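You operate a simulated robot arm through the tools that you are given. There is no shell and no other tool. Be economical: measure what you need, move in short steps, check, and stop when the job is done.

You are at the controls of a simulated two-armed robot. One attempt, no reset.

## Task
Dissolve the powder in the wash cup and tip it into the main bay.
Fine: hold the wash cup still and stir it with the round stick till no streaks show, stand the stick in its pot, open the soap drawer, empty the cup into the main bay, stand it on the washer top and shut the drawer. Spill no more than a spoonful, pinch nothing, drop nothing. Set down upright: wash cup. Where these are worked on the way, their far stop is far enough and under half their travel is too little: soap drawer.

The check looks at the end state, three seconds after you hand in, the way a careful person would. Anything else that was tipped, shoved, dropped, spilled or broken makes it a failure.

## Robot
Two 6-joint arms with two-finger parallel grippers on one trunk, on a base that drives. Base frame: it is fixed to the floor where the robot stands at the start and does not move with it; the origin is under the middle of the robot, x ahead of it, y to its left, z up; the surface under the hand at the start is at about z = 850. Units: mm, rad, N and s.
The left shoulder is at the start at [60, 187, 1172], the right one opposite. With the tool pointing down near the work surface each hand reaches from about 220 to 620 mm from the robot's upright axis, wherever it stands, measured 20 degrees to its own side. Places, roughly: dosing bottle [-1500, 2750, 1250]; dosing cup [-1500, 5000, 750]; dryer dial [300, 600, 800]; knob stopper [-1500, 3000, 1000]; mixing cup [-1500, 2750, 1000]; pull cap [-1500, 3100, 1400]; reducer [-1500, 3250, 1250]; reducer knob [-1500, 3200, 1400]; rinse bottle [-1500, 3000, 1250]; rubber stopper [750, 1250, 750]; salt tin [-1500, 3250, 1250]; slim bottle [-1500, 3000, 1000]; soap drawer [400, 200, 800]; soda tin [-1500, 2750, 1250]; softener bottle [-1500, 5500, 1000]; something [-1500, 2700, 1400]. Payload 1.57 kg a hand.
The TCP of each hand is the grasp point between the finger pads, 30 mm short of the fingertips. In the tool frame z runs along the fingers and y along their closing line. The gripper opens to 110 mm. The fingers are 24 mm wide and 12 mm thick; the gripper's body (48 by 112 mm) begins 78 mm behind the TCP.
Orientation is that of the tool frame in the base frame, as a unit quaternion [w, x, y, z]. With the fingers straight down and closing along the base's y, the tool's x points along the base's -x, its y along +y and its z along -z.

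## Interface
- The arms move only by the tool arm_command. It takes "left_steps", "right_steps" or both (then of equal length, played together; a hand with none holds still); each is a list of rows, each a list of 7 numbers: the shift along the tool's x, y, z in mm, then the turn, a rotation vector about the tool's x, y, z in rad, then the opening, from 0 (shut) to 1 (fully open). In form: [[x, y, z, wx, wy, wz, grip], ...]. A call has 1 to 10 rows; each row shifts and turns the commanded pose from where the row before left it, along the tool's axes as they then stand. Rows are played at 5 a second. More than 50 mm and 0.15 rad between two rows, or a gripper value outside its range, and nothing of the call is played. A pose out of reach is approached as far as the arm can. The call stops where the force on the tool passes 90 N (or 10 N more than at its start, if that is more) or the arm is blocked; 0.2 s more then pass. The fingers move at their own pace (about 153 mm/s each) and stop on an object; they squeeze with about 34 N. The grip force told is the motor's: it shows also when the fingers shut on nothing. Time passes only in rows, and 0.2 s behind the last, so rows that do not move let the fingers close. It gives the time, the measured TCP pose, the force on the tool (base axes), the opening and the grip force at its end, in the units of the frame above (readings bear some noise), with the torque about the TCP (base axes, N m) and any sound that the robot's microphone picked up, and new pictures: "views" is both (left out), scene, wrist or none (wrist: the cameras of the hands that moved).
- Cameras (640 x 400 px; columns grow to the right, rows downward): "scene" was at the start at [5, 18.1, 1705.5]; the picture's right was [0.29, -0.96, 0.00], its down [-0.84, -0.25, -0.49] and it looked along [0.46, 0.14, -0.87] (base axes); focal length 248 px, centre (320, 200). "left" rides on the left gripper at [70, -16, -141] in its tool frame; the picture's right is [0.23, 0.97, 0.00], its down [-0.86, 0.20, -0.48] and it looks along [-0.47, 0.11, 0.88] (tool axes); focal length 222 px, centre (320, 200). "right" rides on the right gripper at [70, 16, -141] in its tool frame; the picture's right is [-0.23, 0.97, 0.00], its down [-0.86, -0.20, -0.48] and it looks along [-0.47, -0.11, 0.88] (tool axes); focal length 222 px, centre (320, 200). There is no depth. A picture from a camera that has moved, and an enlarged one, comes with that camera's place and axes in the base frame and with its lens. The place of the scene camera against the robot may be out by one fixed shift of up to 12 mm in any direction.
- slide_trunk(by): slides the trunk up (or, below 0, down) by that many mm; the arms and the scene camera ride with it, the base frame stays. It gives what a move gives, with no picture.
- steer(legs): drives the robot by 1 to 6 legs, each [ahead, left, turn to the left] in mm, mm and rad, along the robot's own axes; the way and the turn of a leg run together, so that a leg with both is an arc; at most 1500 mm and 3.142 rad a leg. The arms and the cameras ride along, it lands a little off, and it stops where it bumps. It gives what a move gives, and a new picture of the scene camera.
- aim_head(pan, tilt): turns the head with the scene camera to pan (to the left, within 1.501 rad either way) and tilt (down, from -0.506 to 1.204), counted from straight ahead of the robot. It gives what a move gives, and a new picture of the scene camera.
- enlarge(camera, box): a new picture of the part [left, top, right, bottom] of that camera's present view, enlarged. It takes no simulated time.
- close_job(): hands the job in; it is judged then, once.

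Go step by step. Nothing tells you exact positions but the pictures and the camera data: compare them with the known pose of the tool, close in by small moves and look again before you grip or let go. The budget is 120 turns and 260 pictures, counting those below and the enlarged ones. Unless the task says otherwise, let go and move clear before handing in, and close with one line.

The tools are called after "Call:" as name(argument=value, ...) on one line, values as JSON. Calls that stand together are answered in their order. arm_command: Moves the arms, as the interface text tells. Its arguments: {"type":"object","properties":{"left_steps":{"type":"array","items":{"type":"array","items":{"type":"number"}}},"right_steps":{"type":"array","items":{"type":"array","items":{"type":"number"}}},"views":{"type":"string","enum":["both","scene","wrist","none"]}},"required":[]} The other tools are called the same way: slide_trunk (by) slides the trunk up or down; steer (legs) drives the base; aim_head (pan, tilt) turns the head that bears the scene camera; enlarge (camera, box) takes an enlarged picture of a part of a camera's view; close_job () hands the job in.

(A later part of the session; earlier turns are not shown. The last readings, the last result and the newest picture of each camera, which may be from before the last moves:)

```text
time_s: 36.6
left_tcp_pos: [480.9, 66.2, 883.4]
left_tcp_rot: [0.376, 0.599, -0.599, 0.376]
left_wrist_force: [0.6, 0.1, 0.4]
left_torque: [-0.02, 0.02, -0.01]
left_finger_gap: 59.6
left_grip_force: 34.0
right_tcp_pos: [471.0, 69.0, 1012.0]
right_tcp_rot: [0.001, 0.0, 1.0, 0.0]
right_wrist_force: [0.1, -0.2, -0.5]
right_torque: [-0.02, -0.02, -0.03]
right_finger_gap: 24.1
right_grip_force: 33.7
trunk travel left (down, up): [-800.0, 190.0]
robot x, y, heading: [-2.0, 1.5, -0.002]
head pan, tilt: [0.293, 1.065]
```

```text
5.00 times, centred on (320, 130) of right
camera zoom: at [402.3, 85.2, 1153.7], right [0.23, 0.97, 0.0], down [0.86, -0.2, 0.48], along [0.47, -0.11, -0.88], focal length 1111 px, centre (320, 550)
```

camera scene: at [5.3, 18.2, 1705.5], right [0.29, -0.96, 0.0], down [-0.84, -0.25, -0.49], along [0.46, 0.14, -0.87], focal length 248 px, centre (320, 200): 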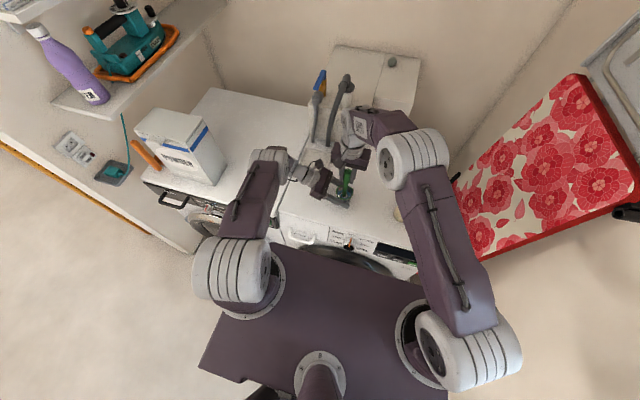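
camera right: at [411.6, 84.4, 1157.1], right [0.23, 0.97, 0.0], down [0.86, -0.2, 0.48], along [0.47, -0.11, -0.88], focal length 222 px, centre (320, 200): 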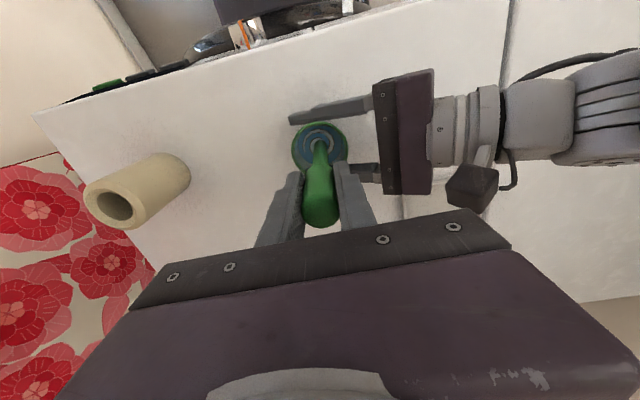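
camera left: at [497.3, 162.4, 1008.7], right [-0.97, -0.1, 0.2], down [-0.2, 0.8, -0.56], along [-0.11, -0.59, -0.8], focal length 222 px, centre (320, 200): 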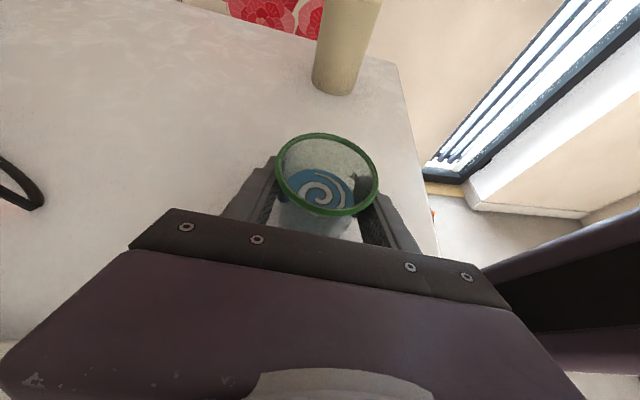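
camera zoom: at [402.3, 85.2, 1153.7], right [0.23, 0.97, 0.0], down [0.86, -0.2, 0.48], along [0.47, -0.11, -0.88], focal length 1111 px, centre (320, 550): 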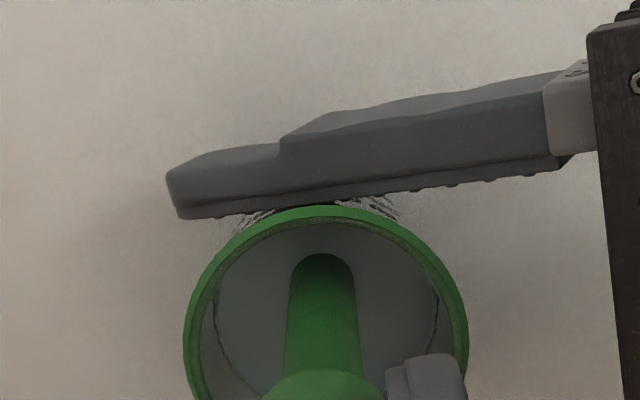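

Streaks are gone and the liquid is a uniform grey. I'll centre the stick, lift it slowly, and let it drip.

Call:
arm_command(right_steps=[[-9, 0, 0, 0, 0, 0, 0], [0, 0, -6, 0, 0, 0, 0], [0, 0, -6, 0, 0, 0, 0], [0, 0, -12, 0, 0, 0, 0], [0, 0, -15, 0, 0, 0, 0], [0, 0, -15, 0, 0, 0, 0], [0, 0, -15, 0, 0, 0, 0], [0, 0, -15, 0, 0, 0, 0], [0, 0, -15, 0, 0, 0, 0], [0, 0, -10, 0, 0, 0, 0]], views="none")

Call:
arm_command(right_steps=[[0, 0, 0, 0, 0, 0, 0], [0, 0, 0, 0, 0, 0, 0], [0, 0, 0, 0, 0, 0, 0], [0, 0, 0, 0, 0, 0, 0], [0, 0, 0, 0, 0, 0, 0], [0, 0, 0, 0, 0, 0, 0]], views="none")

Call:
enlarge(camera="left", box=[220, 0, 460, 220])

```text
time_s: 38.8
left_tcp_pos: [480.8, 66.1, 883.1]
left_tcp_rot: [0.375, 0.6, -0.599, 0.376]
left_wrist_force: [0.1, -0.1, 0.1]
left_torque: [-0.02, -0.02, 0.0]
left_finger_gap: 59.4
left_grip_force: 34.3
right_tcp_pos: [480.1, 69.6, 1120.6]
right_tcp_rot: [0.0, 0.0, 1.0, 0.0]
right_wrist_force: [-0.5, 0.3, -0.2]
right_torque: [-0.01, -0.02, -0.01]
right_finger_gap: 24.4
right_grip_force: 34.0
trunk travel left (down, up): [-800.0, 190.0]
robot x, y, heading: [0.2, 2.1, -0.0]
head pan, tilt: [0.293, 1.065]
```

```text
time_s: 40.2
left_tcp_pos: [481.5, 67.0, 883.5]
left_tcp_rot: [-0.376, -0.599, 0.599, -0.376]
left_wrist_force: [-0.2, 0.0, 0.2]
left_torque: [0.02, 0.0, 0.01]
left_finger_gap: 59.4
left_grip_force: 33.8
right_tcp_pos: [479.7, 70.7, 1121.3]
right_tcp_rot: [0.0, 0.0, 1.0, 0.0]
right_wrist_force: [-0.2, -0.1, 0.0]
right_torque: [0.0, 0.02, 0.01]
right_finger_gap: 23.9
right_grip_force: 34.1
trunk travel left (down, up): [-800.0, 190.0]
robot x, y, heading: [1.8, -1.5, 0.0]
head pan, tilt: [0.293, 1.065]
```

```text
1.82 times, centred on (340, 110) of left
camera zoom: at [497.4, 162.5, 1008.5], right [-0.97, -0.1, 0.2], down [-0.2, 0.8, -0.56], along [-0.11, -0.59, -0.8], focal length 404 px, centre (284, 364)
```

zoom: 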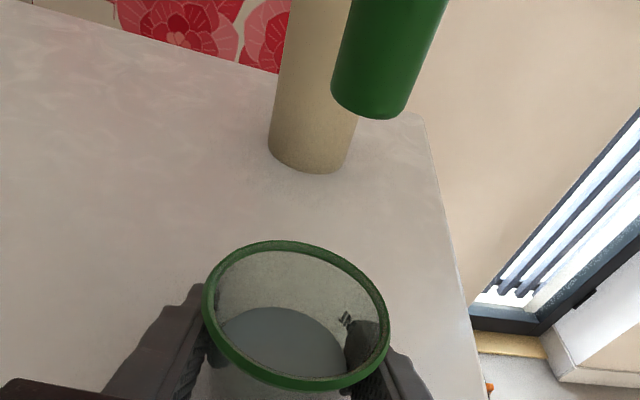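

The stick is clear. I'll carry it back over the pot and check its alignment.

Call:
arm_command(right_steps=[[0, -22.7, -0.5, 0, 0, 0, 0], [0, -22.7, -0.5, 0, 0, 0, 0], [0, -22.7, -0.5, 0, 0, 0, 0], [0, -22.7, -0.5, 0, 0, 0, 0], [0, -22.7, -0.5, 0, 0, 0, 0], [0, -22.7, -0.5, 0, 0, 0, 0], [0, -22.7, -0.5, 0, 0, 0, 0], [0, -22.7, -0.5, 0, 0, 0, 0], [0, -22.7, -0.5, 0, 0, 0, 0], [0, -22.7, -0.5, 0, 0, 0, 0]], views="none")

Call:
enlarge(camera="scene", box=[370, 140, 480, 230])

Call:
enlarge(camera="right", box=[260, 80, 380, 240])

Call:
enlarge(camera="left", box=[260, 0, 460, 120])

```text
time_s: 42.4
left_tcp_pos: [481.3, 66.1, 882.5]
left_tcp_rot: [0.376, 0.599, -0.599, 0.376]
left_wrist_force: [-0.1, 0.5, -0.2]
left_torque: [0.0, -0.01, -0.01]
left_finger_gap: 59.1
left_grip_force: 33.9
right_tcp_pos: [479.8, -160.0, 1125.4]
right_tcp_rot: [0.0, -0.001, 1.0, 0.0]
right_wrist_force: [0.8, -0.6, 0.4]
right_torque: [0.01, -0.01, -0.01]
right_finger_gap: 23.9
right_grip_force: 34.0
trunk travel left (down, up): [-800.0, 190.0]
robot x, y, heading: [0.6, 1.2, 0.0]
head pan, tilt: [0.293, 1.065]
```

```text
4.44 times, centred on (425, 185) of scene
camera zoom: at [5.1, 16.9, 1705.5], right [0.29, -0.96, 0.0], down [-0.84, -0.25, -0.49], along [0.46, 0.14, -0.87], focal length 1103 px, centre (-147, 267)
```

zoom: 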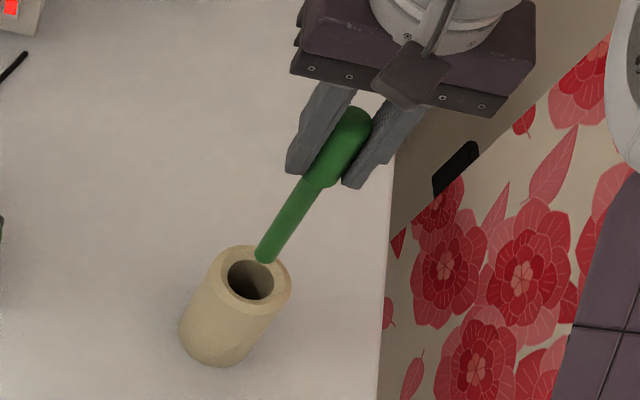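

```text
2.50 times, centred on (320, 160) of right
camera zoom: at [411.7, -142.6, 1267.0], right [0.23, 0.97, 0.0], down [0.86, -0.2, 0.48], along [0.47, -0.11, -0.88], focal length 555 px, centre (320, 300)
```

zoom: 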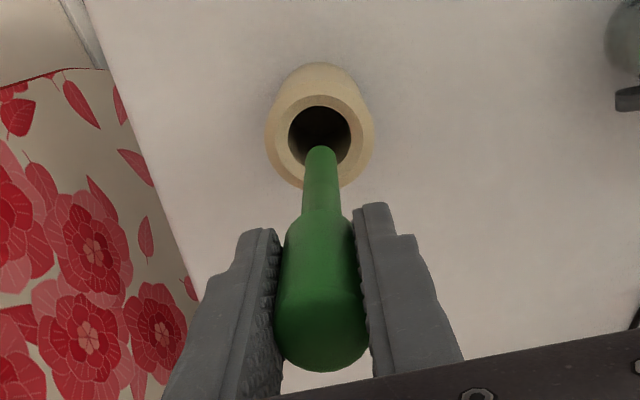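

```text
3.20 times, centred on (360, 60) of left
camera zoom: at [497.3, 161.9, 1008.7], right [-0.97, -0.1, 0.2], down [-0.2, 0.8, -0.56], along [-0.11, -0.59, -0.8], focal length 711 px, centre (192, 648)
```

zoom: 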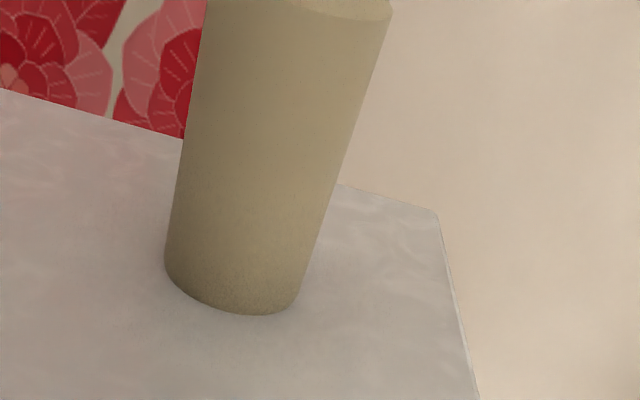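

The tip is aligned with the pot opening. I'll lower the stick straight in.

Call:
arm_command(right_steps=[[0, 0, 13, 0, 0, 0, 0], [0, 0, 13, 0, 0, 0, 0], [0, 0, 13, 0, 0, 0, 0], [0, 0, 13, 0, 0, 0, 0], [0, 0, 13, 0, 0, 0, 0], [0, 0, 13, 0, 0, 0, 0], [0, 0, 13, 0, 0, 0, 0], [0, 0, 13, 0, 0, 0, 0], [0, 0, 12, 0, 0, 0, 0], [0, 0, 5, 0, 0, 0, 0]], views="wrist")

Call:
enlarge(camera="scene", box=[370, 140, 480, 230])

```text
time_s: 44.6
left_tcp_pos: [478.6, 67.1, 885.7]
left_tcp_rot: [-0.375, -0.598, 0.6, -0.376]
left_wrist_force: [-0.1, 0.5, -0.8]
left_torque: [0.04, 0.01, 0.0]
left_finger_gap: 59.5
left_grip_force: 34.0
right_tcp_pos: [478.6, -157.8, 1007.7]
right_tcp_rot: [0.005, -0.001, 1.0, 0.0]
right_wrist_force: [-0.7, -1.4, 21.5]
right_torque: [-0.17, -0.11, 0.0]
right_finger_gap: 24.2
right_grip_force: 34.2
trunk travel left (down, up): [-800.0, 190.0]
robot x, y, heading: [-1.7, 0.6, -0.002]
head pan, tilt: [0.293, 1.065]
camera right: at [409.2, -141.7, 1148.4], right [0.23, 0.97, 0.0], down [0.85, -0.2, 0.49], along [0.47, -0.11, -0.87], focal length 222 px, centre (320, 200)
```

right: 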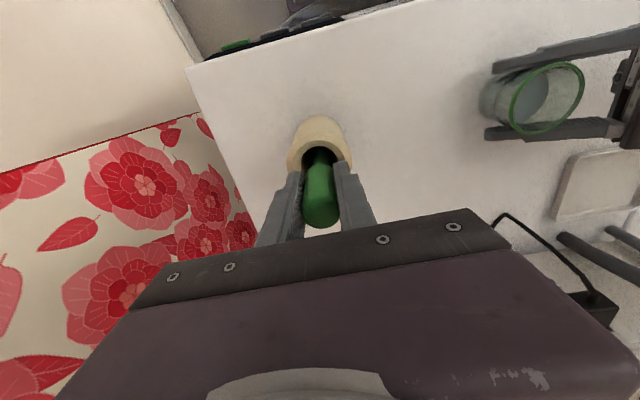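

```text
4.44 times, centred on (425, 185) of scene
camera zoom: at [0.3, 18.9, 1705.9], right [0.29, -0.96, 0.0], down [-0.84, -0.25, -0.49], along [0.47, 0.14, -0.87], focal length 1103 px, centre (-147, 267)
```

zoom: 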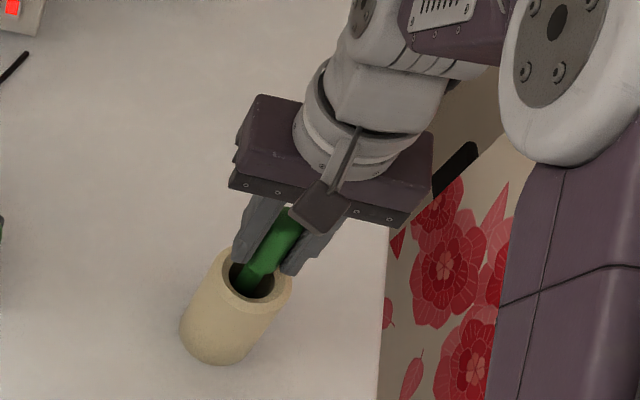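

The stick touches the pot floor with 21 N. I'll ease up and open the fingers.

Call:
arm_command(right_steps=[[0, 0, -2, 0, 0, 0, 0], [0, 0, -1, 0, 0, 0, 0], [0, 0, 0, 0, 0, 0, 0], [0, 0, 0, 0, 0, 0, 0.3], [0, 0, 0, 0, 0, 0, 0.4], [0, 0, 0, 0, 0, 0, 0.6], [0, 0, 0, 0, 0, 0, 1], [0, 0, 0, 0, 0, 0, 1]], views="both")

```text
time_s: 46.4
left_tcp_pos: [481.5, 66.9, 883.1]
left_tcp_rot: [-0.375, -0.599, 0.6, -0.375]
left_wrist_force: [-0.7, 0.1, -0.8]
left_torque: [0.0, -0.02, -0.01]
left_finger_gap: 59.2
left_grip_force: 33.6
right_tcp_pos: [479.6, -159.5, 1005.4]
right_tcp_rot: [0.0, 0.001, 1.0, 0.0]
right_wrist_force: [0.2, -0.3, -0.1]
right_torque: [0.03, -0.02, 0.01]
right_finger_gap: 110.0
right_grip_force: 0.0
trunk travel left (down, up): [-800.0, 190.0]
robot x, y, heading: [0.5, -2.9, 0.001]
head pan, tilt: [0.293, 1.065]
camera scene: at [5.1, 18.1, 1705.5], right [0.29, -0.96, 0.0], down [-0.84, -0.25, -0.49], along [0.46, 0.14, -0.87], focal length 248 px, centre (320, 200)
camera right: at [411.5, -142.0, 1148.9], right [0.23, 0.97, 0.0], down [0.86, -0.2, 0.48], along [0.47, -0.11, -0.88], focal length 222 px, centre (320, 200)
```

scene: 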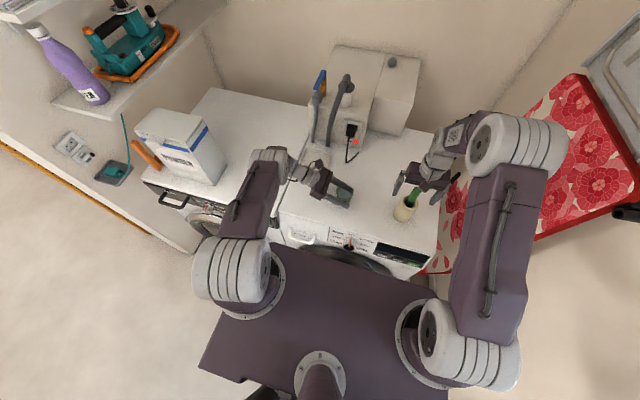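
right: 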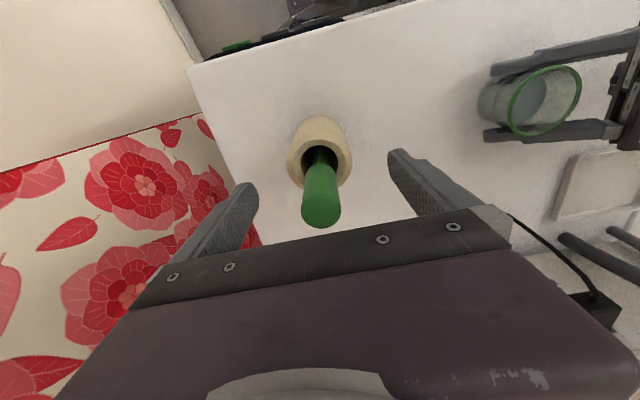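

The stick stands in its pot. I'll raise the right hand clear, and shift the held cup about 70 mm closer (kept level) so it stays reachable when I back the base off for the drawer.

Call:
arm_command(left_steps=[[6.75, 0, -3.25, 0, 0, 0, 0.2], [6.75, 0, -3.25, 0, 0, 0, 0.2], [-1.7, 6, -3.6, 0, 0, 0, 0.2], [-3.5, 12, -7.2, 0, 0, 0, 0.2], [-3.5, 12, -7.2, 0, 0, 0, 0.2], [-3.5, 12, -7.2, 0, 0, 0, 0.2], [-3.5, 12, -7.2, 0, 0, 0, 0.2], [-1.7, 6, -3.6, 0, 0, 0, 0.2], [-6.75, 0, 3.25, 0, 0, 0, 0.2], [-4.5, 0, 2.15, 0, 0, 0, 0.2]], right_steps=[[0, 0, -12, 0, 0, 0, 1], [0, 0, -15, 0, 0, 0, 1], [0, 0, -15, 0, 0, 0, 1], [0, 0, -15, 0, 0, 0, 1], [0, 0, -15, 0, 0, 0, 1], [0, 0, -15, 0, 0, 0, 1], [0, 0, -15, 0, 0, 0, 1], [0, 0, -15, 0, 0, 0, 1], [0, 0, -15, 0, 0, 0, 1], [0, 0, -15, 0, 0, 0, 1]])

```text
time_s: 48.6
left_tcp_pos: [420.8, 106.2, 884.4]
left_tcp_rot: [-0.376, -0.598, 0.6, -0.375]
left_wrist_force: [-0.5, -0.3, -1.3]
left_torque: [0.0, 0.04, 0.02]
left_finger_gap: 59.1
left_grip_force: 34.2
right_tcp_pos: [480.9, -157.4, 1153.7]
right_tcp_rot: [0.0, -0.001, 1.0, 0.0]
right_wrist_force: [0.6, 0.7, -0.2]
right_torque: [0.0, 0.02, -0.01]
right_finger_gap: 109.9
right_grip_force: 0.2
trunk travel left (down, up): [-800.0, 190.0]
robot x, y, heading: [4.7, 0.2, 0.001]
head pan, tilt: [0.293, 1.065]
camera scene: at [4.8, 18.3, 1705.5], right [0.29, -0.96, 0.0], down [-0.84, -0.25, -0.49], along [0.46, 0.14, -0.87], focal length 248 px, centre (320, 200)
camera right: at [411.2, -141.9, 1295.5], right [0.23, 0.97, 0.0], down [0.86, -0.2, 0.48], along [0.47, -0.11, -0.88], focal length 222 px, centre (320, 200)
camera left: at [437.2, 203.1, 1010.2], right [-0.97, -0.1, 0.2], down [-0.2, 0.8, -0.56], along [-0.11, -0.59, -0.8], focal length 222 px, centre (320, 200)
```

scene: 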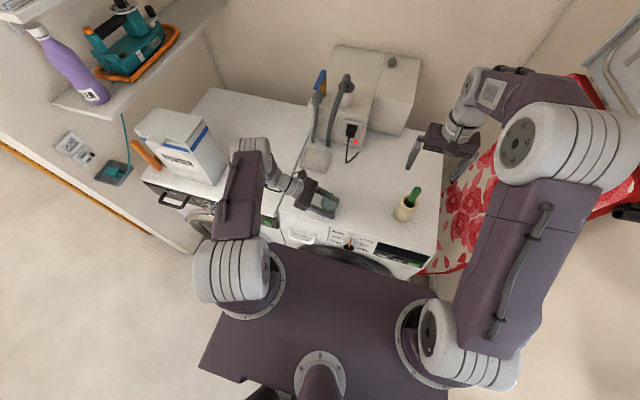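
right: 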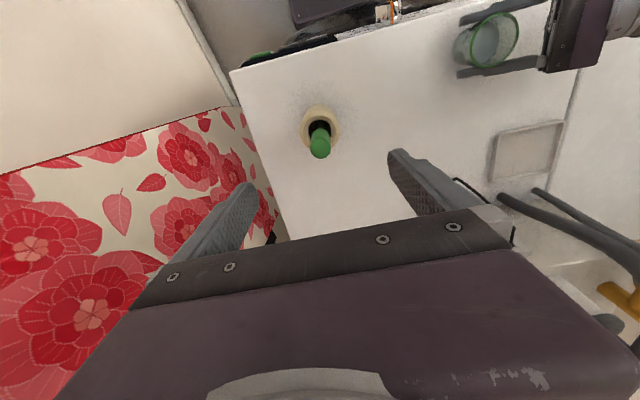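
left: 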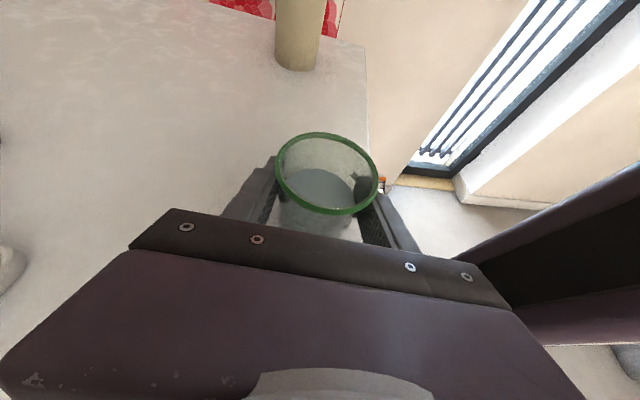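

The cup is about 2 mm above the top at [421, 106]. I'll lower it till it touches.

Call:
arm_command(left_steps=[[-0.9, 0, 0.4, 0, 0, 0, 0.2], [-0.9, 0, 0.4, 0, 0, 0, 0.2], [-0.5, 0, 0.2, 0, 0, 0, 0.2], [0, 0, 0, 0, 0, 0, 0.2]], views="none")

```text
time_s: 49.6
left_tcp_pos: [421.0, 105.9, 883.5]
left_tcp_rot: [-0.376, -0.598, 0.6, -0.376]
left_wrist_force: [-0.7, -0.3, 4.9]
left_torque: [0.0, -0.09, -0.02]
left_finger_gap: 59.3
left_grip_force: 34.0
right_tcp_pos: [480.2, -158.3, 1154.3]
right_tcp_rot: [0.0, -0.001, 1.0, 0.0]
right_wrist_force: [-0.2, 0.3, 0.1]
right_torque: [0.0, 0.01, -0.03]
right_finger_gap: 110.1
right_grip_force: 0.2
trunk travel left (down, up): [-800.0, 190.0]
robot x, y, heading: [-2.6, -1.2, -0.005]
head pan, tilt: [0.293, 1.065]
```

It rests on the top (5 N). I'll open and back the left hand straight out.

Call:
arm_command(left_steps=[[0, 0, 0, 0, 0, 0, 0.6], [0, 0, 0, 0, 0, 0, 0.8], [0, 0, 0, 0, 0, 0, 1], [0, 0, 0, 0, 0, 0, 1], [0, 0, -15, 0, 0, 0, 1], [0, 0, -20, 0, 0, 0, 1], [0, 0, -25, 0, 0, 0, 1], [0, 0, -25, 0, 0, 0, 1], [0, 0, -25, 0, 0, 0, 1], [0, 0, -20, 0, 0, 0, 1]], views="wrist")

```text
time_s: 51.8
left_tcp_pos: [421.7, 223.7, 939.0]
left_tcp_rot: [0.375, 0.6, -0.599, 0.376]
left_wrist_force: [0.6, 0.2, 0.2]
left_torque: [0.01, -0.01, -0.02]
left_finger_gap: 110.0
left_grip_force: 0.0
right_tcp_pos: [480.1, -157.9, 1153.7]
right_tcp_rot: [0.0, 0.001, 1.0, 0.0]
right_wrist_force: [0.2, -0.9, -0.7]
right_torque: [0.01, 0.01, 0.0]
right_finger_gap: 110.0
right_grip_force: 0.1
trunk travel left (down, up): [-800.0, 190.0]
robot x, y, heading: [1.7, -3.7, 0.002]
head pan, tilt: [0.293, 1.065]
camera left: at [437.0, 320.3, 1063.8], right [-0.97, -0.1, 0.2], down [-0.2, 0.8, -0.56], along [-0.11, -0.59, -0.8], focal length 222 px, centre (320, 200)
```

left: 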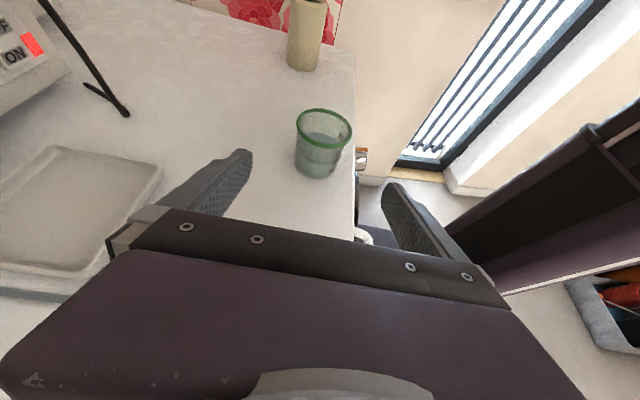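

The cup stands upright. I'll raise the left hand, back the base off 130 mm and look at the drawer front.

Call:
arm_command(left_steps=[[30, 0, -15, 0, 0, 0, 1], [30, 0, -15, 0, 0, 0, 1], [30, 0, -15, 0, 0, 0, 1], [30, 0, -15, 0, 0, 0, 1], [30, 0, -15, 0, 0, 0, 1], [30, 0, -15, 0, 0, 0, 1]], views="none")

Call:
steer(legs=[[-130, 0, 0]])

Call:
enlarge(camera="scene", box=[250, 80, 450, 210])

```text
time_s: 53.2
left_tcp_pos: [421.5, 227.4, 1140.5]
left_tcp_rot: [-0.376, -0.599, 0.599, -0.375]
left_wrist_force: [-0.5, -0.1, 0.5]
left_torque: [-0.02, 0.01, -0.03]
left_finger_gap: 110.1
left_grip_force: 0.2
right_tcp_pos: [479.5, -158.9, 1153.1]
right_tcp_rot: [0.0, 0.001, 1.0, 0.0]
right_wrist_force: [0.9, 0.3, -0.5]
right_torque: [-0.01, 0.01, 0.0]
right_finger_gap: 110.0
right_grip_force: 0.2
trunk travel left (down, up): [-800.0, 190.0]
robot x, y, heading: [4.1, -4.0, -0.002]
head pan, tilt: [0.293, 1.065]
```

```text
time_s: 54.5
left_tcp_pos: [296.8, 225.2, 1139.0]
left_tcp_rot: [-0.377, -0.598, 0.6, -0.374]
left_wrist_force: [0.7, 0.3, 0.2]
left_torque: [-0.02, -0.01, -0.03]
left_finger_gap: 110.1
left_grip_force: 0.0
right_tcp_pos: [352.2, -159.9, 1152.9]
right_tcp_rot: [-0.001, 0.001, 1.0, 0.0]
right_wrist_force: [-0.2, 0.0, -0.1]
right_torque: [0.0, -0.01, -0.01]
right_finger_gap: 110.3
right_grip_force: 0.0
trunk travel left (down, up): [-800.0, 190.0]
robot x, y, heading: [-131.0, 0.5, -0.005]
head pan, tilt: [0.293, 1.065]
camera scene: at [-121.1, 18.2, 1705.5], right [0.29, -0.96, 0.0], down [-0.84, -0.25, -0.48], along [0.46, 0.14, -0.87], focal length 248 px, centre (320, 200)
```

scene: 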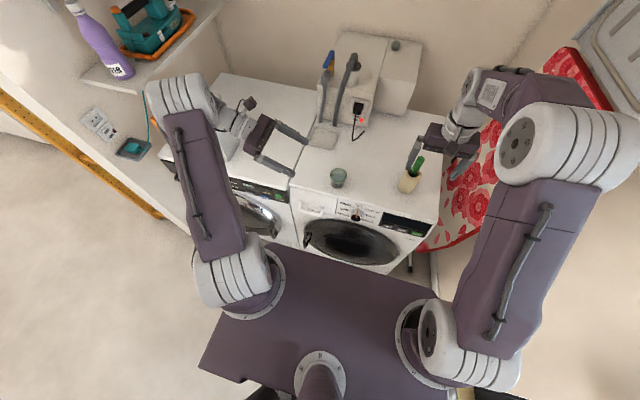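

```text
3.08 times, centred on (350, 145) of scene
camera zoom: at [-121.1, 18.2, 1705.5], right [0.29, -0.96, 0.0], down [-0.84, -0.25, -0.48], along [0.46, 0.14, -0.87], focal length 763 px, centre (228, 369)
```

zoom: 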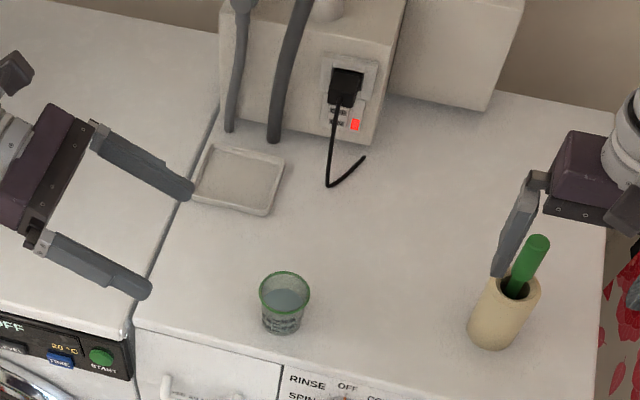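

Now a closer view of the drawer handle while I turn the left hand to point straight down.

Call:
arm_command(left_steps=[[0, 0, 0, 0, -0.14, 0, 1], [0, 0, 0, 0, -0.14, 0, 1], [0, 0, 0, 0, -0.14, 0, 1], [0, 0, 0, 0, -0.14, 0, 1], [0, 0, 0, 0, -0.14, 0, 1], [0, 0, 0, 0, -0.14, 0, 1], [0, 0, 0, 0, -0.14, 0, 1], [0, 0, 0, 0, -0.14, 0, 1]], views="wrist")

Call:
enlarge(camera="scene", box=[280, 170, 380, 230])

```text
time_s: 56.3
left_tcp_pos: [295.0, 225.9, 1141.0]
left_tcp_rot: [0.001, -0.706, 0.709, 0.0]
left_wrist_force: [0.0, 0.6, -1.0]
left_torque: [-0.01, 0.01, -0.01]
left_finger_gap: 109.9
left_grip_force: 0.0
right_tcp_pos: [350.3, -161.4, 1154.2]
right_tcp_rot: [-0.001, 0.002, 1.0, 0.0]
right_wrist_force: [-0.7, 0.6, -0.5]
right_torque: [-0.01, 0.0, -0.03]
right_finger_gap: 110.0
right_grip_force: 0.1
trunk travel left (down, up): [-800.0, 190.0]
robot x, y, heading: [-128.5, 3.3, 0.002]
head pan, tilt: [0.293, 1.065]
camera left: at [310.5, 154.8, 1282.9], right [-0.97, -0.22, 0.0], down [-0.2, 0.85, 0.48], along [-0.11, 0.47, -0.88], focal length 222 px, centre (320, 200)
```

left: 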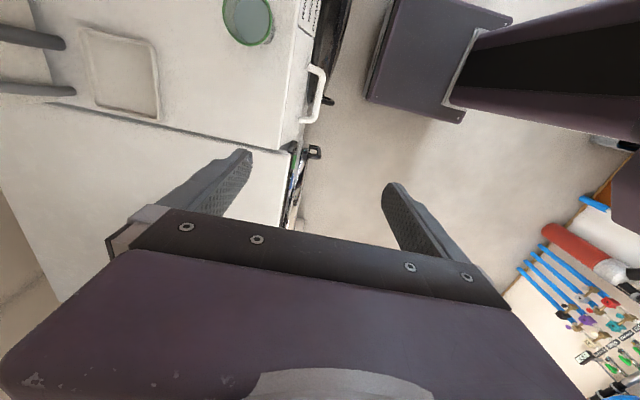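

```text
6.40 times, centred on (330, 200) of scene
camera zoom: at [-123.6, 16.9, 1705.5], right [0.29, -0.96, 0.0], down [-0.84, -0.25, -0.49], along [0.47, 0.14, -0.87], focal length 1588 px, centre (256, 200)
```

zoom: 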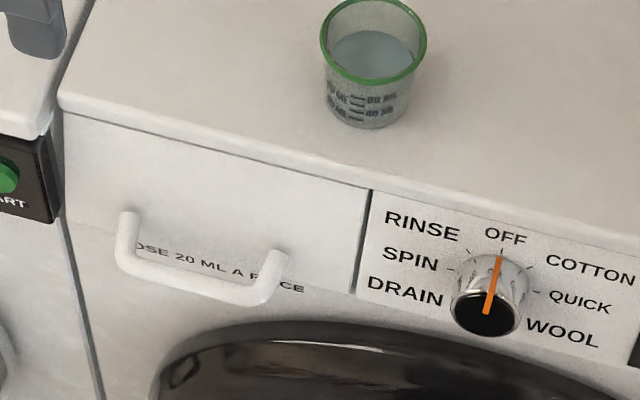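

Call:
enlarge(camera="left", box=[260, 40, 380, 140])

```text
4.00 times, centred on (320, 90) of left
camera zoom: at [310.5, 154.8, 1282.9], right [-0.97, -0.22, 0.0], down [-0.2, 0.85, 0.48], along [-0.11, 0.47, -0.88], focal length 888 px, centre (320, 640)
```

zoom: 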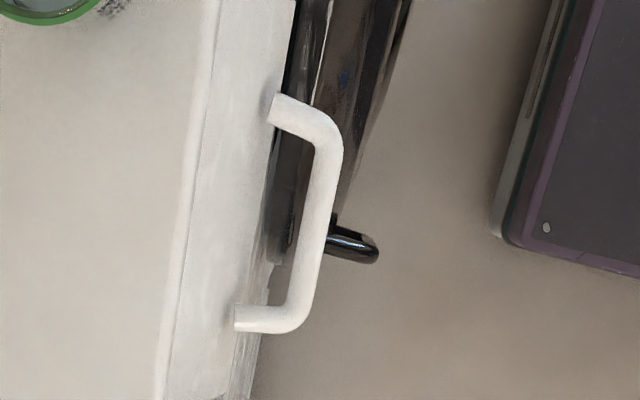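

The handle bar's middle is about [304, 187, 785], about 14 mm thick with a ~23 mm gap behind. I'll bring the nearly-shut left fingers above it and check.

Call:
arm_command(left_steps=[[3.85, -0.85, 28, 0, 0, 0, 0.25], [3.85, -0.85, 28, 0, 0, 0, 0.25], [3.85, -0.85, 28, 0, 0, 0, 0.25], [3.85, -0.85, 28, 0, 0, 0, 0.25], [3.85, -0.85, 28, 0, 0, 0, 0.25], [3.85, -0.85, 28, 0, 0, 0, 0.25], [3.85, -0.85, 28, 0, 0, 0, 0.25], [3.85, -0.85, 28, 0, 0, 0, 0.25], [3.85, -0.85, 28, 0, 0, 0, 0.25], [3.85, -0.85, 28, 0, 0, 0, 0.25]], views="wrist")

Call:
enlarge(camera="scene", box=[270, 165, 370, 235])

Call:
enlarge(camera="left", box=[240, 80, 400, 210])

```text
time_s: 58.5
left_tcp_pos: [303.7, 187.0, 859.0]
left_tcp_rot: [0.0, -0.706, 0.708, 0.0]
left_wrist_force: [-0.3, 0.2, 0.0]
left_torque: [0.01, 0.0, -0.02]
left_finger_gap: 27.4
left_grip_force: 0.1
right_tcp_pos: [352.5, -159.2, 1152.8]
right_tcp_rot: [0.0, 0.002, 1.0, 0.0]
right_wrist_force: [0.0, -0.7, -0.1]
right_torque: [0.0, 0.0, 0.02]
right_finger_gap: 110.0
right_grip_force: 0.1
trunk travel left (down, up): [-800.0, 190.0]
robot x, y, heading: [-126.3, 0.1, -0.001]
head pan, tilt: [0.293, 1.065]
camera left: at [319.2, 116.5, 1002.0], right [-0.97, -0.22, 0.0], down [-0.2, 0.86, 0.48], along [-0.11, 0.47, -0.88], focal length 222 px, centre (320, 200)
```

left: 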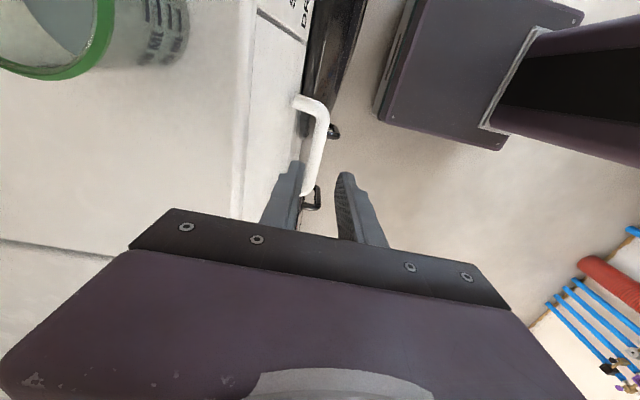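

```text
5.71 times, centred on (320, 200) of scene
camera zoom: at [-122.7, 18.3, 1705.5], right [0.29, -0.96, 0.0], down [-0.84, -0.25, -0.48], along [0.46, 0.14, -0.87], focal length 1418 px, centre (320, 200)
```

zoom: 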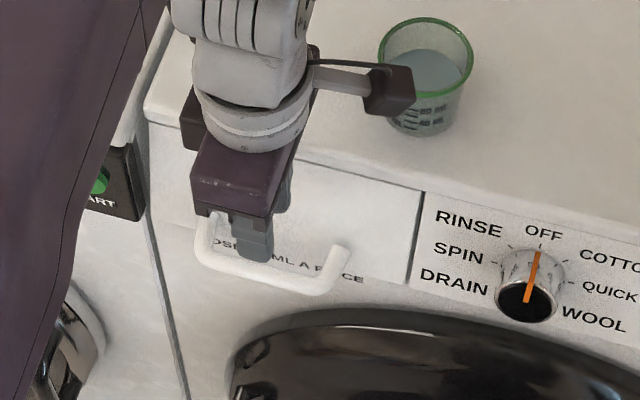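

```text
3.08 times, centred on (320, 145) of left
camera zoom: at [319.2, 116.5, 1002.0], right [-0.97, -0.22, 0.0], down [-0.2, 0.86, 0.48], along [-0.11, 0.47, -0.88], focal length 684 px, centre (320, 369)
```

zoom: 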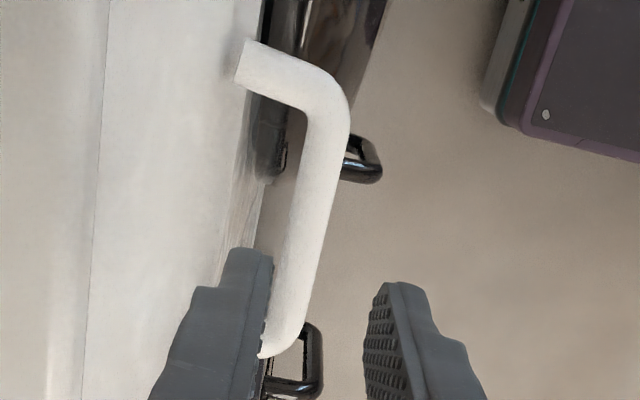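

The bar is nearer x = 308 from this view. I'll shift 4 mm forward and lower the fingers around it.

Call:
arm_command(left_steps=[[-3, -4.3, 5, 0, 0, 0, 0.235], [-2, 0, 8, 0, 0, 0, 0.235], [0, 0, 8, 0, 0, 0, 0.235], [0, 0, 8, 0, 0, 0, 0.235], [0, 0, 8, 0, 0, 0, 0.235], [0, 0, 8, 0, 0, 0, 0.235], [0, 0, 8, 0, 0, 0, 0.235], [0, 0, 8, 0, 0, 0, 0.235], [0, 0, 6, 0, 0, 0, 0.235]], views="none")

Call:
enlarge(camera="scene", box=[270, 165, 370, 235])

Call:
enlarge(camera="left", box=[240, 80, 400, 210])

```text
time_s: 60.5
left_tcp_pos: [305.6, 191.5, 793.9]
left_tcp_rot: [-0.001, -0.706, 0.708, 0.0]
left_wrist_force: [-0.3, 0.2, 0.3]
left_torque: [0.0, -0.04, 0.0]
left_finger_gap: 26.2
left_grip_force: 0.1
right_tcp_pos: [350.6, -159.2, 1152.7]
right_tcp_rot: [0.0, 0.002, 1.0, 0.0]
right_wrist_force: [0.2, 0.6, -0.2]
right_torque: [0.0, 0.01, -0.03]
right_finger_gap: 110.1
right_grip_force: 0.1
trunk travel left (down, up): [-800.0, 190.0]
robot x, y, heading: [-127.4, -7.3, -0.003]
head pan, tilt: [0.293, 1.065]
```

```text
5.71 times, centred on (320, 200) of scene
camera zoom: at [-123.6, 18.2, 1705.5], right [0.29, -0.96, 0.0], down [-0.84, -0.25, -0.49], along [0.47, 0.14, -0.87], focal length 1418 px, centre (320, 200)
```

zoom: 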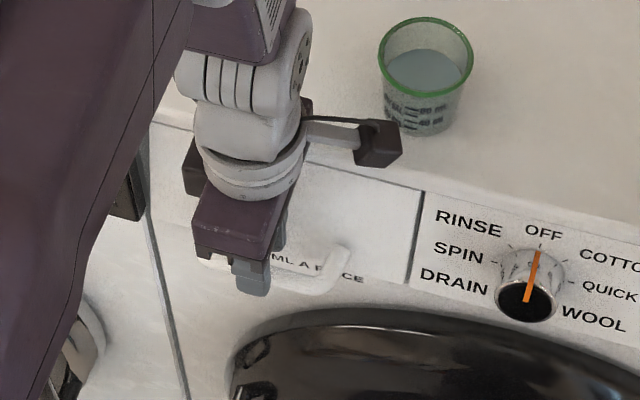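

```text
3.08 times, centred on (320, 145) of left
camera zoom: at [321.5, 121.8, 936.1], right [-0.97, -0.22, 0.0], down [-0.2, 0.86, 0.48], along [-0.11, 0.47, -0.88], focal length 684 px, centre (320, 369)
```

zoom: 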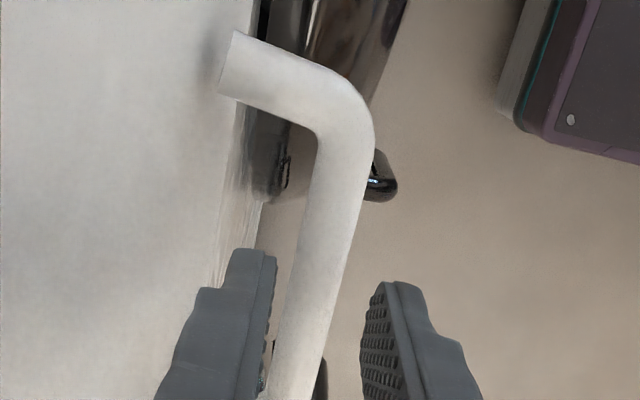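

The bar sits between the two fingers. I'll close.

Call:
arm_command(left_steps=[[0, 0, 2, 0, 0, 0, 0.18], [0, 0, 0, 0, 0, 0, 0.1], [0, 0, 0, 0, 0, 0, 0], [0, 0, 0, 0, 0, 0, 0], [0, 0, 0, 0, 0, 0, 0]], views="none")

Call:
enlarge(camera="left", box=[240, 80, 400, 210])

```text
time_s: 61.7
left_tcp_pos: [304.8, 192.5, 792.8]
left_tcp_rot: [-0.001, -0.706, 0.709, 0.0]
left_wrist_force: [0.6, 1.0, 0.0]
left_torque: [-0.02, -0.04, 0.01]
left_finger_gap: 0.0
left_grip_force: 21.4
right_tcp_pos: [351.2, -159.4, 1152.9]
right_tcp_rot: [0.0, 0.002, 1.0, 0.0]
right_wrist_force: [-0.7, 0.4, 0.4]
right_torque: [0.04, 0.01, -0.01]
right_finger_gap: 110.2
right_grip_force: 0.0
trunk travel left (down, up): [-800.0, 190.0]
robot x, y, heading: [-126.4, -0.9, -0.001]
head pan, tilt: [0.293, 1.065]
```

```text
3.08 times, centred on (320, 145) of left
camera zoom: at [321.6, 122.3, 934.3], right [-0.97, -0.22, 0.0], down [-0.2, 0.86, 0.48], along [-0.11, 0.47, -0.88], focal length 684 px, centre (320, 369)
```

zoom: 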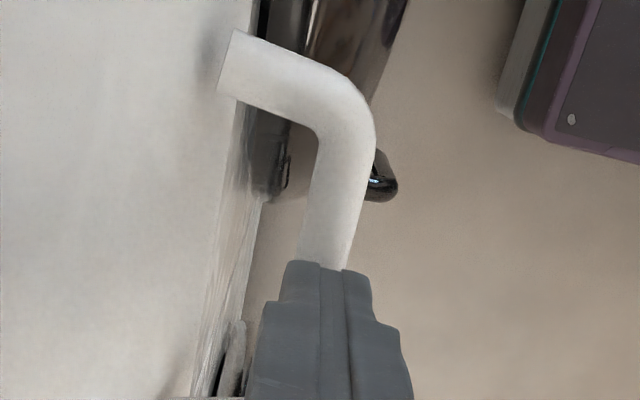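

The fingers shut on nothing: the bar lies lower than I thought (about z = 748). I'll reopen and lower 32 mm more.

Call:
arm_command(left_steps=[[0, 0, 0, 0, 0, 0, 0.235], [-4, 0, 0, 0, 0, 0, 0.235], [-4, 0, 5, 0, 0, 0, 0.235], [0, 0, 7, 0, 0, 0, 0.235], [0, 0, 7, 0, 0, 0, 0.235], [0, 0, 7, 0, 0, 0, 0.235], [0, 0, 6, 0, 0, 0, 0.235]], views="none")

Call:
enlarge(camera="left", box=[240, 80, 400, 210])

Call:
enlarge(camera="scene", box=[270, 165, 370, 235])

```text
time_s: 63.3
left_tcp_pos: [305.9, 200.7, 759.0]
left_tcp_rot: [0.0, -0.706, 0.709, 0.0]
left_wrist_force: [-0.4, 0.0, 0.0]
left_torque: [0.0, 0.01, 0.01]
left_finger_gap: 26.0
left_grip_force: 0.0
right_tcp_pos: [351.2, -159.7, 1153.2]
right_tcp_rot: [0.0, 0.002, 1.0, -0.001]
right_wrist_force: [-0.2, 0.6, 0.9]
right_torque: [0.0, -0.03, 0.01]
right_finger_gap: 109.9
right_grip_force: 0.1
trunk travel left (down, up): [-800.0, 190.0]
robot x, y, heading: [-128.6, -0.2, -0.005]
head pan, tilt: [0.293, 1.065]
```

```text
3.08 times, centred on (320, 145) of left
camera zoom: at [322.2, 130.0, 901.9], right [-0.97, -0.22, 0.0], down [-0.2, 0.86, 0.48], along [-0.11, 0.47, -0.88], focal length 684 px, centre (320, 369)
```

zoom: 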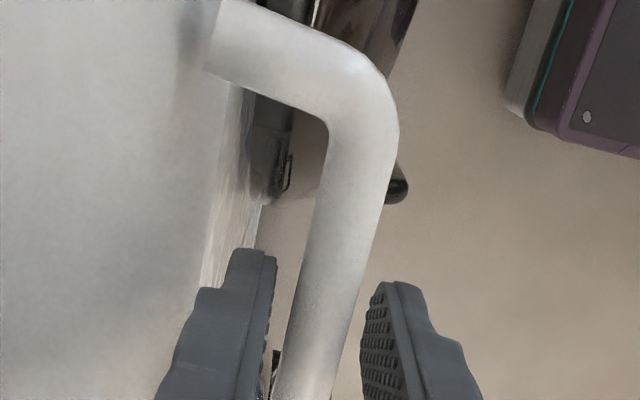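

```text
5.71 times, centred on (320, 200) of scene
camera zoom: at [-123.5, 18.2, 1705.5], right [0.29, -0.96, 0.0], down [-0.84, -0.25, -0.49], along [0.47, 0.14, -0.87], focal length 1418 px, centre (320, 200)
```

zoom: 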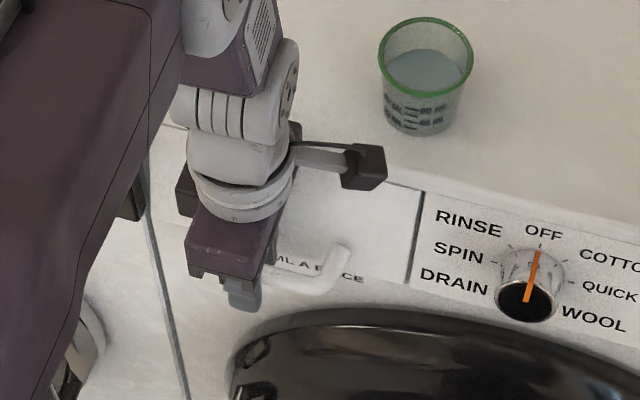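

By triangulating again the bar is near z = 735–740, within the tips' reach now. I'll try closing here, since the gripper body is near the washer's edge.

Call:
arm_command(left_steps=[[0, 0, 2, 0, 0, 0, 0.235], [0, 0, 2, 0, 0, 0, 0.235], [0, 0, 0, 0, 0, 0, 0.12], [0, 0, 0, 0, 0, 0, 0], [0, 0, 0, 0, 0, 0, 0], [0, 0, 0, 0, 0, 0, 0]], views="none")

Call:
enlarge(camera="left", box=[240, 80, 400, 210])

```text
time_s: 64.7
left_tcp_pos: [307.3, 199.5, 756.2]
left_tcp_rot: [0.0, -0.706, 0.708, 0.0]
left_wrist_force: [2.9, -0.4, 2.1]
left_torque: [-0.16, -0.03, 0.82]
left_finger_gap: 15.3
left_grip_force: 31.4
right_tcp_pos: [351.4, -160.4, 1153.6]
right_tcp_rot: [0.0, 0.002, 1.0, 0.0]
right_wrist_force: [0.7, -0.2, -0.8]
right_torque: [-0.01, 0.0, 0.02]
right_finger_gap: 109.7
right_grip_force: 0.1
trunk travel left (down, up): [-800.0, 190.0]
robot x, y, heading: [-129.7, -1.2, -0.002]
head pan, tilt: [0.293, 1.065]
```

```text
3.08 times, centred on (320, 145) of left
camera zoom: at [322.6, 129.7, 897.8], right [-0.97, -0.22, 0.0], down [-0.2, 0.86, 0.48], along [-0.11, 0.47, -0.88], focal length 684 px, centre (320, 369)
```

zoom: 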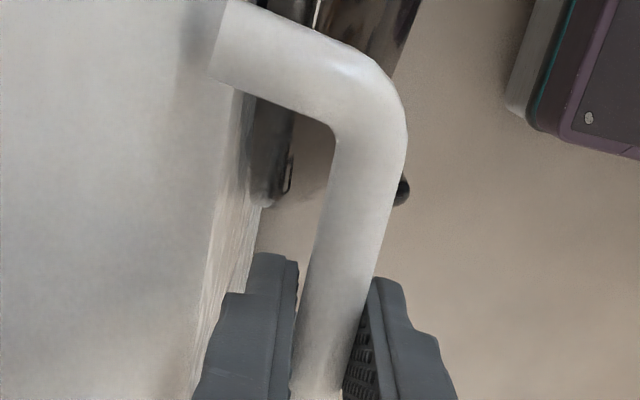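

The handle is gripped (15 mm). I'll pull the drawer toward the robot.

Call:
arm_command(left_steps=[[0, 4, 0, 0, 0, 0, 0], [0, 8, 0, 0, 0, 0, 0], [0, 10, 0, 0, 0, 0, 0], [0, 10, 0, 0, 0, 0, 0], [0, 10, 0, 0, 0, 0, 0], [0, 10, 0, 0, 0, 0, 0], [0, 10, 0, 0, 0, 0, 0], [0, 10, 0, 0, 0, 0, 0]], views="scene")

Call:
enlarge(camera="scene", box=[270, 155, 390, 245])

```text
time_s: 66.5
left_tcp_pos: [234.4, 199.9, 756.2]
left_tcp_rot: [0.0, -0.706, 0.708, 0.001]
left_wrist_force: [0.9, 1.7, -4.7]
left_torque: [0.14, -0.04, 0.74]
left_finger_gap: 14.7
left_grip_force: 31.2
right_tcp_pos: [352.5, -159.5, 1152.5]
right_tcp_rot: [0.001, 0.001, 1.0, 0.0]
right_wrist_force: [-0.2, 0.9, 0.7]
right_torque: [0.0, 0.02, -0.01]
right_finger_gap: 109.9
right_grip_force: 0.1
trunk travel left (down, up): [-800.0, 190.0]
robot x, y, heading: [-128.0, 1.1, -0.002]
head pan, tilt: [0.293, 1.065]
camera scene: at [-122.7, 18.8, 1705.4], right [0.29, -0.96, 0.0], down [-0.84, -0.25, -0.48], along [0.46, 0.14, -0.87], focal length 248 px, centre (320, 200)
```

scene: 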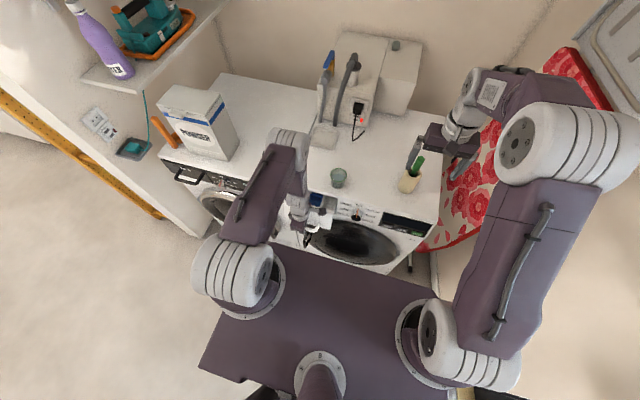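

```text
4.44 times, centred on (330, 200) of scene
camera zoom: at [-122.7, 18.8, 1705.4], right [0.29, -0.96, 0.0], down [-0.84, -0.25, -0.48], along [0.46, 0.14, -0.87], focal length 1103 px, centre (276, 200)
```

zoom: 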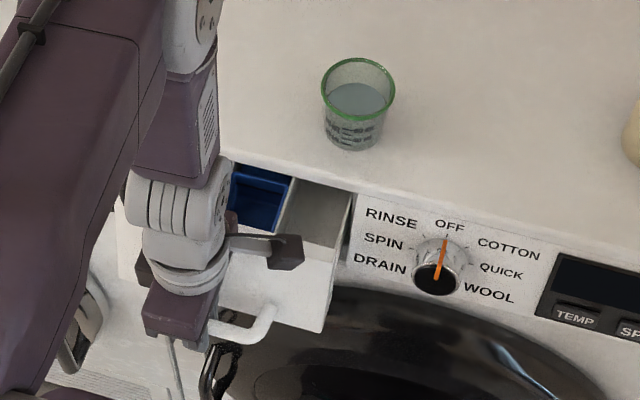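

The drawer slides out, showing a blue compartment and a white one. I'll keep pulling to the stop.

Call:
arm_command(left_steps=[[0, 10, 0, 0, 0, 0, 0], [0, 10, 0, 0, 0, 0, 0], [0, 10, 0, 0, 0, 0, 0], [0, 10, 0, 0, 0, 0, 0], [0, 10, 0, 0, 0, 0, 0], [0, 10, 0, 0, 0, 0, 0], [0, 10, 0, 0, 0, 0, 0]], views="none")

Call:
enlarge(camera="scene", box=[270, 155, 390, 245])

```text
time_s: 68.1
left_tcp_pos: [164.4, 200.8, 756.7]
left_tcp_rot: [0.0, -0.705, 0.709, 0.002]
left_wrist_force: [1.8, -7.7, 4.3]
left_torque: [-0.3, 0.04, 0.75]
left_finger_gap: 15.1
left_grip_force: 31.0
right_tcp_pos: [351.3, -161.0, 1153.4]
right_tcp_rot: [0.0, 0.002, 1.0, 0.001]
right_wrist_force: [-0.6, -0.1, 0.4]
right_torque: [0.04, -0.03, 0.02]
right_finger_gap: 110.0
right_grip_force: 0.0
trunk travel left (down, up): [-800.0, 190.0]
robot x, y, heading: [-128.9, 2.8, -0.004]
head pan, tilt: [0.293, 1.065]
```

```text
4.44 times, centred on (330, 200) of scene
camera zoom: at [-123.4, 16.4, 1705.5], right [0.29, -0.96, 0.0], down [-0.84, -0.25, -0.49], along [0.47, 0.14, -0.87], focal length 1103 px, centre (276, 200)
```

zoom: 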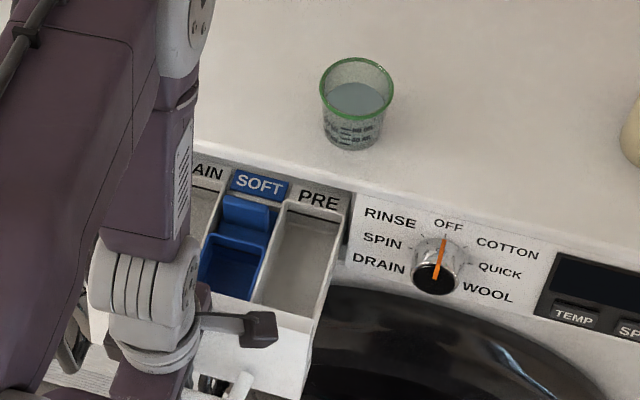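

The bays are labelled MAIN (left), SOFT, PRE. I'll pull a bit further to find the stop.

Call:
arm_command(left_steps=[[0, 6, 0, 0, 0, 0, 0], [0, 6, 0, 0, 0, 0, 0], [0, 6, 0, 0, 0, 0, 0], [0, 6, 0, 0, 0, 0, 0]], views="wrist")

Call:
enlarge(camera="scene", box=[270, 155, 390, 245])

```text
time_s: 69.1
left_tcp_pos: [141.4, 199.7, 756.3]
left_tcp_rot: [0.0, -0.706, 0.708, 0.0]
left_wrist_force: [2.3, -4.5, 1.2]
left_torque: [0.28, -0.01, 0.75]
left_finger_gap: 15.1
left_grip_force: 30.9
right_tcp_pos: [351.0, -159.6, 1152.4]
right_tcp_rot: [0.0, 0.002, 1.0, 0.001]
right_wrist_force: [0.7, 0.3, 0.0]
right_torque: [-0.02, 0.0, 0.02]
right_finger_gap: 110.2
right_grip_force: 0.0
trunk travel left (down, up): [-800.0, 190.0]
robot x, y, heading: [-130.0, 0.1, -0.001]
head pan, tilt: [0.293, 1.065]
camera left: at [157.2, 129.6, 897.8], right [-0.97, -0.22, 0.0], down [-0.2, 0.86, 0.48], along [-0.11, 0.47, -0.88], focal length 222 px, centre (320, 200)
```

left: 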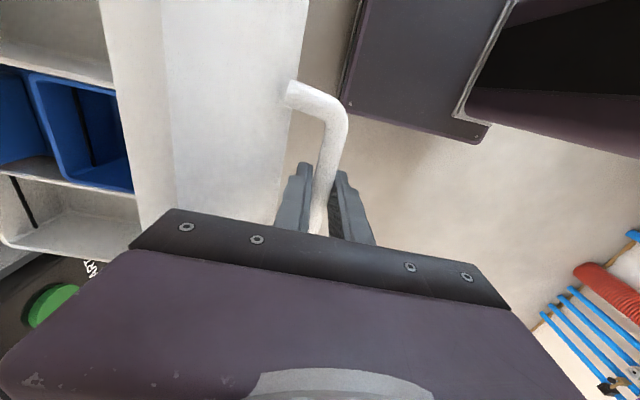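

```text
4.44 times, centred on (330, 200) of scene
camera zoom: at [-123.1, 17.3, 1705.5], right [0.29, -0.96, 0.0], down [-0.84, -0.25, -0.49], along [0.46, 0.14, -0.87], focal length 1103 px, centre (276, 200)
```

zoom: 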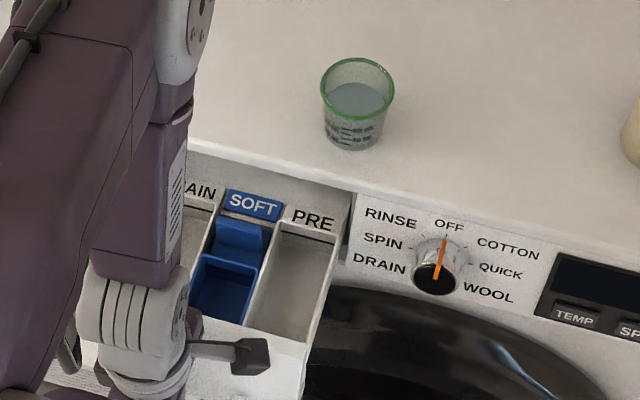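

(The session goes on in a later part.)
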